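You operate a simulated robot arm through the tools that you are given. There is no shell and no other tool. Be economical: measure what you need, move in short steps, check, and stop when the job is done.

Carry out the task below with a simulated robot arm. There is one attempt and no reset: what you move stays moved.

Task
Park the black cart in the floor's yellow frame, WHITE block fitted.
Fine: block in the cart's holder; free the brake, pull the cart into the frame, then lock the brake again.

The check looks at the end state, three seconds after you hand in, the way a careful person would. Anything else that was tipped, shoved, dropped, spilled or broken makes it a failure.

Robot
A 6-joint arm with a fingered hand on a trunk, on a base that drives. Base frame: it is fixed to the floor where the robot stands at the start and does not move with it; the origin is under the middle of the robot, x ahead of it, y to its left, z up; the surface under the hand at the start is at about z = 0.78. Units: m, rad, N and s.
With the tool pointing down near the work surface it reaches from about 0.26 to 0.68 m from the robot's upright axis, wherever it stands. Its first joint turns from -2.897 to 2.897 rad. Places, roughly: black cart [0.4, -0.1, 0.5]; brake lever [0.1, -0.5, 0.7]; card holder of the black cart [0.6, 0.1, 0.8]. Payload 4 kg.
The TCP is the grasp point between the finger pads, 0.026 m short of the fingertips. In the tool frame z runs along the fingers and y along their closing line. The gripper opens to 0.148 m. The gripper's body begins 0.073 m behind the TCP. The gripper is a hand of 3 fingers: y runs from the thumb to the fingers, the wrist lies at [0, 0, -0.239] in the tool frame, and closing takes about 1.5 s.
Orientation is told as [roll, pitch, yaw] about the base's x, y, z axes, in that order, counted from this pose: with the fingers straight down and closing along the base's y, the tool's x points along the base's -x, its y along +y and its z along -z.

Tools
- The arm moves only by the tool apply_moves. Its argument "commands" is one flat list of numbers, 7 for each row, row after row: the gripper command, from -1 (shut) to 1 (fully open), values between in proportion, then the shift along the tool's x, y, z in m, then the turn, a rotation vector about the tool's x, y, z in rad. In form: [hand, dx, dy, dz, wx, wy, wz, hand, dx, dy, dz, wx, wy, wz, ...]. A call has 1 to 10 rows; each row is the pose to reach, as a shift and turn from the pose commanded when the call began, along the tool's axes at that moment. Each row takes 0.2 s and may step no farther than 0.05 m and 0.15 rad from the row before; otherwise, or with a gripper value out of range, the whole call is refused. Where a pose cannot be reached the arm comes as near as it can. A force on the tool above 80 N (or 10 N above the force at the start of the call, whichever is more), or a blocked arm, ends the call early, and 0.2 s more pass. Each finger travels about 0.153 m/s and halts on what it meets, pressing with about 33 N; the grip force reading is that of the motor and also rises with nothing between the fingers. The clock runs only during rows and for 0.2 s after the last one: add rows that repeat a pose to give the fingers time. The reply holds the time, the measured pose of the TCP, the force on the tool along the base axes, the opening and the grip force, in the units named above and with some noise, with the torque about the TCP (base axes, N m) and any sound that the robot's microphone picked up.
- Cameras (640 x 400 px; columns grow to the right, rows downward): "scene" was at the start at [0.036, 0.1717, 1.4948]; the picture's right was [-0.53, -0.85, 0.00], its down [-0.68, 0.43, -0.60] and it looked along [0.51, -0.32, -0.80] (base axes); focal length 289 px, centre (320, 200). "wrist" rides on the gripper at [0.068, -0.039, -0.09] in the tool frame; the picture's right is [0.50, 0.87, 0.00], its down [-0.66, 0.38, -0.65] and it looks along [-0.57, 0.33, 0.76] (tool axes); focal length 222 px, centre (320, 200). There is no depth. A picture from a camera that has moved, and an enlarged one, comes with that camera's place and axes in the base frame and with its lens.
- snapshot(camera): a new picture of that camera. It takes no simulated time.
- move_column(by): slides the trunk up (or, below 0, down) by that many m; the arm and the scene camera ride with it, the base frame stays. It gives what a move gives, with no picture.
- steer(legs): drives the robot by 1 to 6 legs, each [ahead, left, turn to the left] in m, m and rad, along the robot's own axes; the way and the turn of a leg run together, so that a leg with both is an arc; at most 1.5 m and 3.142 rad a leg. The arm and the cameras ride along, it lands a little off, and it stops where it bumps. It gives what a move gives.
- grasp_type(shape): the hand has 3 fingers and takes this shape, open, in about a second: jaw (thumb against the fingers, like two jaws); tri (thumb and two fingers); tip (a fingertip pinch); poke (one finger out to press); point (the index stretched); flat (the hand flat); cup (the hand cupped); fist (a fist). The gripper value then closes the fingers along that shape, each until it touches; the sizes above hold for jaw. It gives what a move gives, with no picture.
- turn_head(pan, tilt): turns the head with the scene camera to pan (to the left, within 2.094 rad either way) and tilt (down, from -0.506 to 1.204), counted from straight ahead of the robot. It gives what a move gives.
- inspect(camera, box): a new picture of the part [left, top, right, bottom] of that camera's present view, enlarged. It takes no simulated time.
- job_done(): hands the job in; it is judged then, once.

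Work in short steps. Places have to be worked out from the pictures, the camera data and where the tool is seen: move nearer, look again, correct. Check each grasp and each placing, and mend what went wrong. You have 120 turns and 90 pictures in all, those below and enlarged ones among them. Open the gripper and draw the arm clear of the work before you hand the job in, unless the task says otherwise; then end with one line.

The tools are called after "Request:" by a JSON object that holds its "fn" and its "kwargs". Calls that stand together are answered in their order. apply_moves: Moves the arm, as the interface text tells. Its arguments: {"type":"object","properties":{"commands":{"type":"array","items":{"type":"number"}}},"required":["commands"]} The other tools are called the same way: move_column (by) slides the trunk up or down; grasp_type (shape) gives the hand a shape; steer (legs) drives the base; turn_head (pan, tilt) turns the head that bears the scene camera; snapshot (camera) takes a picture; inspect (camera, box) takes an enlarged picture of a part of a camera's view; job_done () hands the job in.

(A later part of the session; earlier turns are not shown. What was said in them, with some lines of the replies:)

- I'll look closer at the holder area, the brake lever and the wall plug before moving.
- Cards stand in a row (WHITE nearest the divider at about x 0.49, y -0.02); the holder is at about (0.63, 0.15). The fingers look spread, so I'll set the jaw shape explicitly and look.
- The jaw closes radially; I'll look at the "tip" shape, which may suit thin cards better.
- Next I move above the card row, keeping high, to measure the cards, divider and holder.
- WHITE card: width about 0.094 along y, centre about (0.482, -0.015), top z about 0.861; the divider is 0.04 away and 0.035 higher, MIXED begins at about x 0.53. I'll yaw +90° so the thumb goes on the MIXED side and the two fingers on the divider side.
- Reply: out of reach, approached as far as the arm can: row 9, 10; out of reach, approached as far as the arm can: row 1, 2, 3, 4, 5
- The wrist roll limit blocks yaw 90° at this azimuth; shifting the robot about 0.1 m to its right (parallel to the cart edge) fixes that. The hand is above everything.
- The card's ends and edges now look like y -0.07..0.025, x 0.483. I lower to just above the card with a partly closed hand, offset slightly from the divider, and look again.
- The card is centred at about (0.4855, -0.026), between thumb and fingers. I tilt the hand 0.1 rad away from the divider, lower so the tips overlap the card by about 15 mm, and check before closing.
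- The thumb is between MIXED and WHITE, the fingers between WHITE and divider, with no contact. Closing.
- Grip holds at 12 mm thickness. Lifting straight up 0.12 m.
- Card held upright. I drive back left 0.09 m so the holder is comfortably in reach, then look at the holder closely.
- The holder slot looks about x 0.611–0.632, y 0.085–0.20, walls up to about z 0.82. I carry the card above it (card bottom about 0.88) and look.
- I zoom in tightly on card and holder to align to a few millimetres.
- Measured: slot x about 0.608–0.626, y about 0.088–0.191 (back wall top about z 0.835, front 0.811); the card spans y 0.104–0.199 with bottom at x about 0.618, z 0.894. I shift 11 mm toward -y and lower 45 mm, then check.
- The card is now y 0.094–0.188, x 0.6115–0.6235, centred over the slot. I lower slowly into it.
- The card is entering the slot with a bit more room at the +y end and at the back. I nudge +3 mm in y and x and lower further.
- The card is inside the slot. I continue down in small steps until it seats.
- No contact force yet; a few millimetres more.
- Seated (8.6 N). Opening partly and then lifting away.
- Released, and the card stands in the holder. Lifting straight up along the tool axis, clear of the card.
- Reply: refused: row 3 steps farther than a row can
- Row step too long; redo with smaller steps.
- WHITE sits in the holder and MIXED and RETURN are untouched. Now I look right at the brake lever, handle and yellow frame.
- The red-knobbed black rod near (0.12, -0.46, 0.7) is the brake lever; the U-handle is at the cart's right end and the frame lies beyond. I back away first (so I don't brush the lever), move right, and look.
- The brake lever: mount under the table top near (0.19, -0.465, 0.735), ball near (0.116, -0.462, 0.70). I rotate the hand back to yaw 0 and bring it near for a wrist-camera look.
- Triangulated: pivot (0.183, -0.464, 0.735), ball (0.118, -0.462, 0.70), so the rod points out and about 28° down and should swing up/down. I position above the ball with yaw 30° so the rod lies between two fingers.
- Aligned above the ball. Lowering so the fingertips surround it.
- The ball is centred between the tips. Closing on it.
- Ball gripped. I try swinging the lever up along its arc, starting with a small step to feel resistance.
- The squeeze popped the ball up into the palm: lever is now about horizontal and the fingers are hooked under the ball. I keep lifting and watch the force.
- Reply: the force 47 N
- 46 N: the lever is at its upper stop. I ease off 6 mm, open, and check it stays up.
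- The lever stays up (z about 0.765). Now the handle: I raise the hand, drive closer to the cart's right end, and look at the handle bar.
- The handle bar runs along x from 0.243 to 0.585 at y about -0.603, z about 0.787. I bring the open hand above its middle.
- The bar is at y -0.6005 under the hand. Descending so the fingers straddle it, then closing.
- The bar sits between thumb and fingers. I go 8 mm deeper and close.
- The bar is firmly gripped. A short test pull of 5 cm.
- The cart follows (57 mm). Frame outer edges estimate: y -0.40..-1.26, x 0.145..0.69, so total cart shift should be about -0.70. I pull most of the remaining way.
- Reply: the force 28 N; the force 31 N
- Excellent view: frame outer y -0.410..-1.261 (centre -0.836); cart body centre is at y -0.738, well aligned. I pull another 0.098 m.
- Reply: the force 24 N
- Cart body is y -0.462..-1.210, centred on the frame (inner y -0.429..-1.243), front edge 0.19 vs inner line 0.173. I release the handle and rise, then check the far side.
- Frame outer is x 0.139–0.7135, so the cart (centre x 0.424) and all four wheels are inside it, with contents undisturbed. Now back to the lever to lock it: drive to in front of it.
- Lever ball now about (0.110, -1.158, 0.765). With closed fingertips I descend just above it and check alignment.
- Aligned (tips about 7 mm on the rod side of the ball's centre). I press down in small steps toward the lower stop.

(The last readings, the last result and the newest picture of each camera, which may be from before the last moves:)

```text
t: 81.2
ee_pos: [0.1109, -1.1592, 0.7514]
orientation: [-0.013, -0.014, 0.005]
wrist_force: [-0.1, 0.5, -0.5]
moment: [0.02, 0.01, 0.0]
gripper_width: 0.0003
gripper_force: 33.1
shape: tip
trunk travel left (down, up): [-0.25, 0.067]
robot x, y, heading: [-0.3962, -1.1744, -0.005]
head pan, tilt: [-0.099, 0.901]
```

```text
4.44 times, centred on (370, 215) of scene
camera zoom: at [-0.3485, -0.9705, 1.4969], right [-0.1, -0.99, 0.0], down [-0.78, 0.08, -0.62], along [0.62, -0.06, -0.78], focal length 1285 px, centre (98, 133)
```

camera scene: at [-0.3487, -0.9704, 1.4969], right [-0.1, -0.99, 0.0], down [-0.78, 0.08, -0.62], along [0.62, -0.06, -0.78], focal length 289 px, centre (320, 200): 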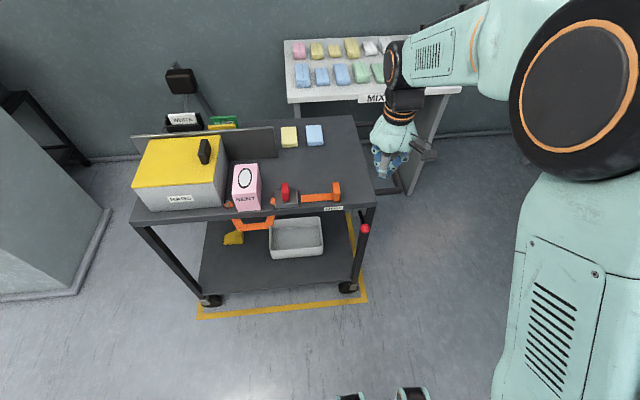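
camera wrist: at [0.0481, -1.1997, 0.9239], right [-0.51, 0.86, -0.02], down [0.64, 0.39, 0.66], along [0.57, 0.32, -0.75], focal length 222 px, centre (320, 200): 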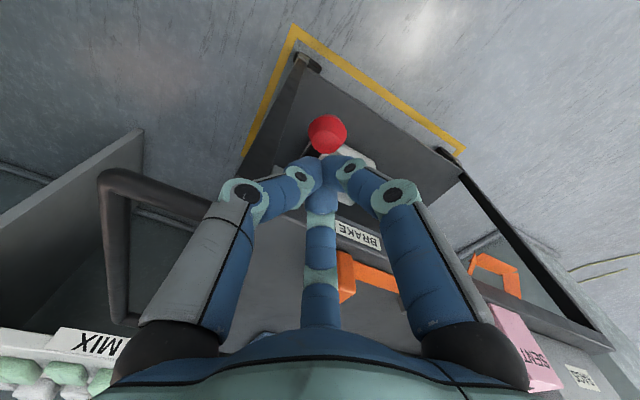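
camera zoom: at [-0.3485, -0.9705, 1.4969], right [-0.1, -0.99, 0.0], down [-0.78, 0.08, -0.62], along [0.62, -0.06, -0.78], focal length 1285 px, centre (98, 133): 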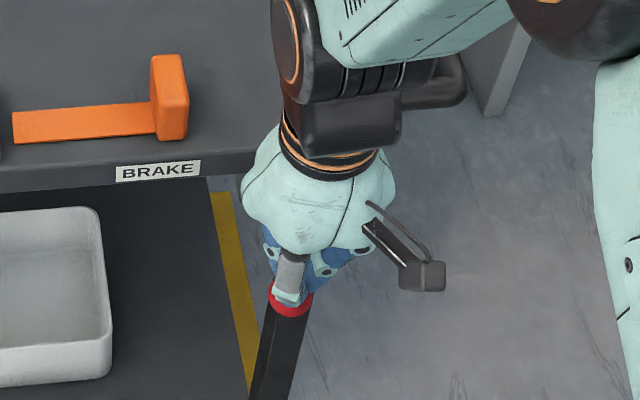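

The ball is going down under the fingers with no side slip. I keep pressing to feel the stop.

Request:
{"fn": "apply_moves", "kwargs": {"commands": [-1, 0, 0, 0.008, 0, 0, 0, -1, 0, 0, 0.015, 0, 0, 0, -1, 0, 0, 0.022, 0, 0, 0, -1, 0, 0, 0.03, 0, 0, 0]}}

Request:
{"fn": "snapshot", "kwargs": {"camera": "wrist"}}

```text
t: 82.0
ee_pos: [0.1141, -1.1581, 0.739]
orientation: [-0.014, -0.028, 0.007]
wrist_force: [-21.9, 3.7, 60.4]
moment: [0.16, 0.66, 0.02]
gripper_width: 0.0
gripper_force: 33.1
shape: tip
trunk travel left (down, up): [-0.25, 0.067]
robot x, y, heading: [-0.3992, -1.1699, -0.007]
head pan, tilt: [-0.099, 0.901]
stopped in row 4: the force on the tool passed its limit at 92 N (the readings are from after the stop); the commanded pose is now the measured one
```

```text
14 pictures are left
camera wrist: at [0.0449, -1.1967, 0.8294], right [-0.51, 0.86, -0.03], down [0.63, 0.39, 0.67], along [0.59, 0.32, -0.74], focal length 222 px, centre (320, 200)
```

wrist: 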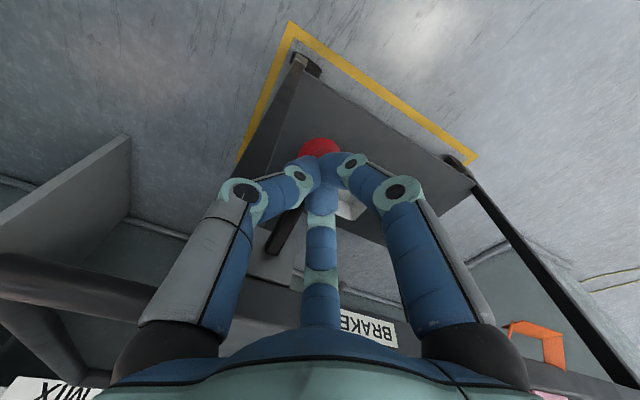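

Firm stop at TCP 0.739, matching the lever's original locked height. Lifting away and backing off to verify.

Request:
{"fn": "apply_moves", "kwargs": {"commands": [-1, 0, 0, -0.03, 0, 0, 0, -1, 0, 0, -0.07, 0, 0, 0, -1, 0, 0, -0.11, 0, 0, 0, -1, 0.03, 0, -0.15, 0, 0, 0, -1, 0.07, 0, -0.17, 0, 0, 0, 0.5, 0.11, 0, -0.19, 0, 0, 0, 0.5, 0.13, 0, -0.22, 0, 0, 0, 0.5, 0.13, 0, -0.25, 0, 0, 0]}}

Request:
{"fn": "snapshot", "kwargs": {"camera": "scene"}}

Request:
{"fn": "inspect", "kwargs": {"camera": "scene", "box": [320, 190, 420, 260]}}

```text
t: 83.8
ee_pos: [-0.0209, -1.1562, 0.9796]
orientation: [-0.014, -0.024, 0.007]
wrist_force: [-0.4, 0.5, -0.6]
moment: [0.01, 0.03, 0.01]
gripper_width: 0.1109
gripper_force: 0.1
shape: tip
trunk travel left (down, up): [-0.25, 0.067]
robot x, y, heading: [-0.3992, -1.1745, -0.002]
head pan, tilt: [-0.099, 0.901]
```

```text
13 pictures are left
camera scene: at [-0.3493, -0.9704, 1.4969], right [-0.1, -0.99, 0.0], down [-0.78, 0.08, -0.62], along [0.62, -0.06, -0.78], focal length 289 px, centre (320, 200)
```

scene: 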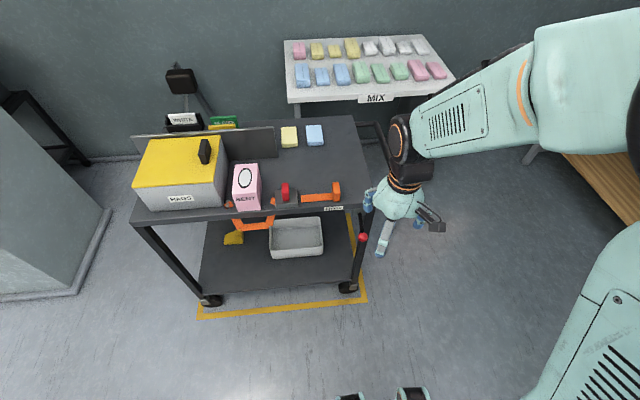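

```text
5.71 times, centred on (370, 225) of scene
camera zoom: at [-0.3493, -0.9704, 1.4969], right [-0.1, -0.99, 0.0], down [-0.78, 0.08, -0.62], along [0.62, -0.06, -0.78], focal length 1653 px, centre (34, 57)
```

zoom: 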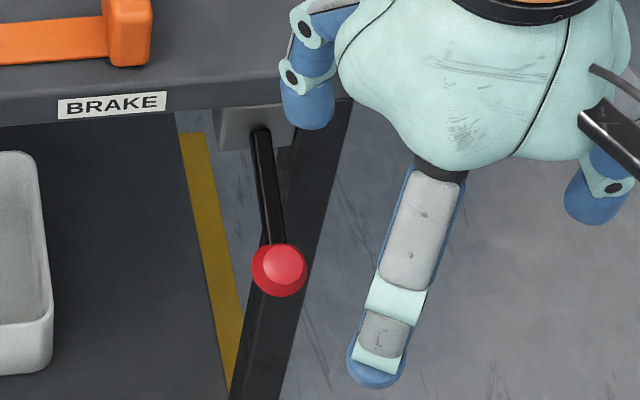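

The lever is back at its locked height (z about 0.70). I back the robot off and take a final look at the frame and holder.

Request:
{"fn": "steer", "kwargs": {"legs": [[-0.25, 0, 0]]}}

Request:
{"fn": "turn_head", "kwargs": {"pan": 0.2, "tilt": 0.75}}

Request:
{"fn": "snapshot", "kwargs": {"camera": "scene"}}

Request:
{"fn": "inspect", "kwargs": {"camera": "scene", "box": [180, 60, 420, 300]}}

```text
t: 85.7
ee_pos: [-0.2676, -1.1547, 0.9799]
orientation: [-0.013, -0.024, 0.009]
wrist_force: [-0.1, 0.9, 0.0]
moment: [0.01, 0.03, -0.02]
gripper_width: 0.1109
gripper_force: 0.0
shape: tip
trunk travel left (down, up): [-0.25, 0.067]
robot x, y, heading: [-0.6476, -1.1751, -0.001]
head pan, tilt: [-0.099, 0.901]
```

```text
t: 86.5
ee_pos: [-0.2671, -1.1543, 0.9788]
orientation: [-0.015, -0.026, 0.008]
wrist_force: [0.4, 0.1, -0.2]
moment: [0.01, 0.02, -0.01]
gripper_width: 0.1108
gripper_force: 0.1
shape: tip
trunk travel left (down, up): [-0.25, 0.067]
robot x, y, heading: [-0.6466, -1.1725, -0.001]
head pan, tilt: [0.201, 0.75]
```

```text
11 pictures are left
camera scene: at [-0.5908, -0.9456, 1.5088], right [0.2, -0.98, 0.0], down [-0.67, -0.13, -0.73], along [0.72, 0.14, -0.68], focal length 289 px, centre (320, 200)
```

scene: 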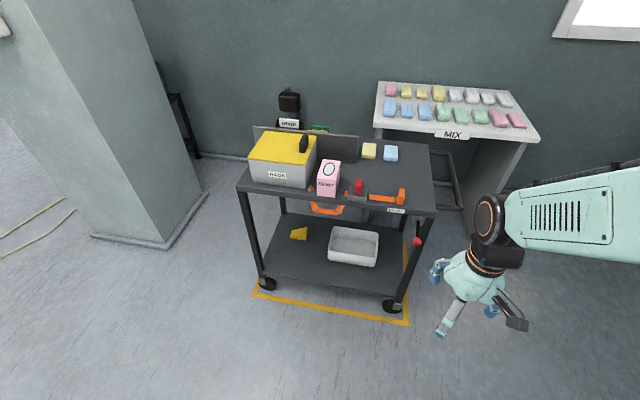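

```text
1.67 times, centred on (300, 180) of scene
camera zoom: at [-0.5908, -0.9456, 1.5088], right [0.2, -0.98, 0.0], down [-0.67, -0.13, -0.73], along [0.72, 0.14, -0.68], focal length 482 px, centre (353, 233)
```

zoom: 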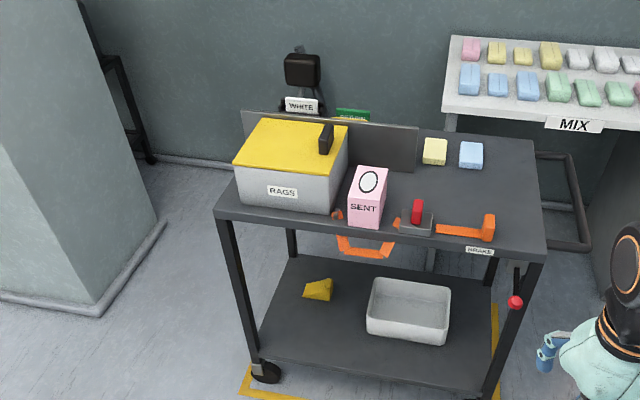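

The WHITE card is in the holder, the cart stands inside the yellow frame, the brake lever is down, and nothing else looks disturbed. The hand is open and clear, so I'm handing in.

Request:
{"fn": "job_done", "kwargs": {}}

```text
The job is handed in.
```

The black cart is parked inside the yellow frame with the WHITE block in its holder and the brake locked again; nothing else looked moved or tipped in the last pictures.
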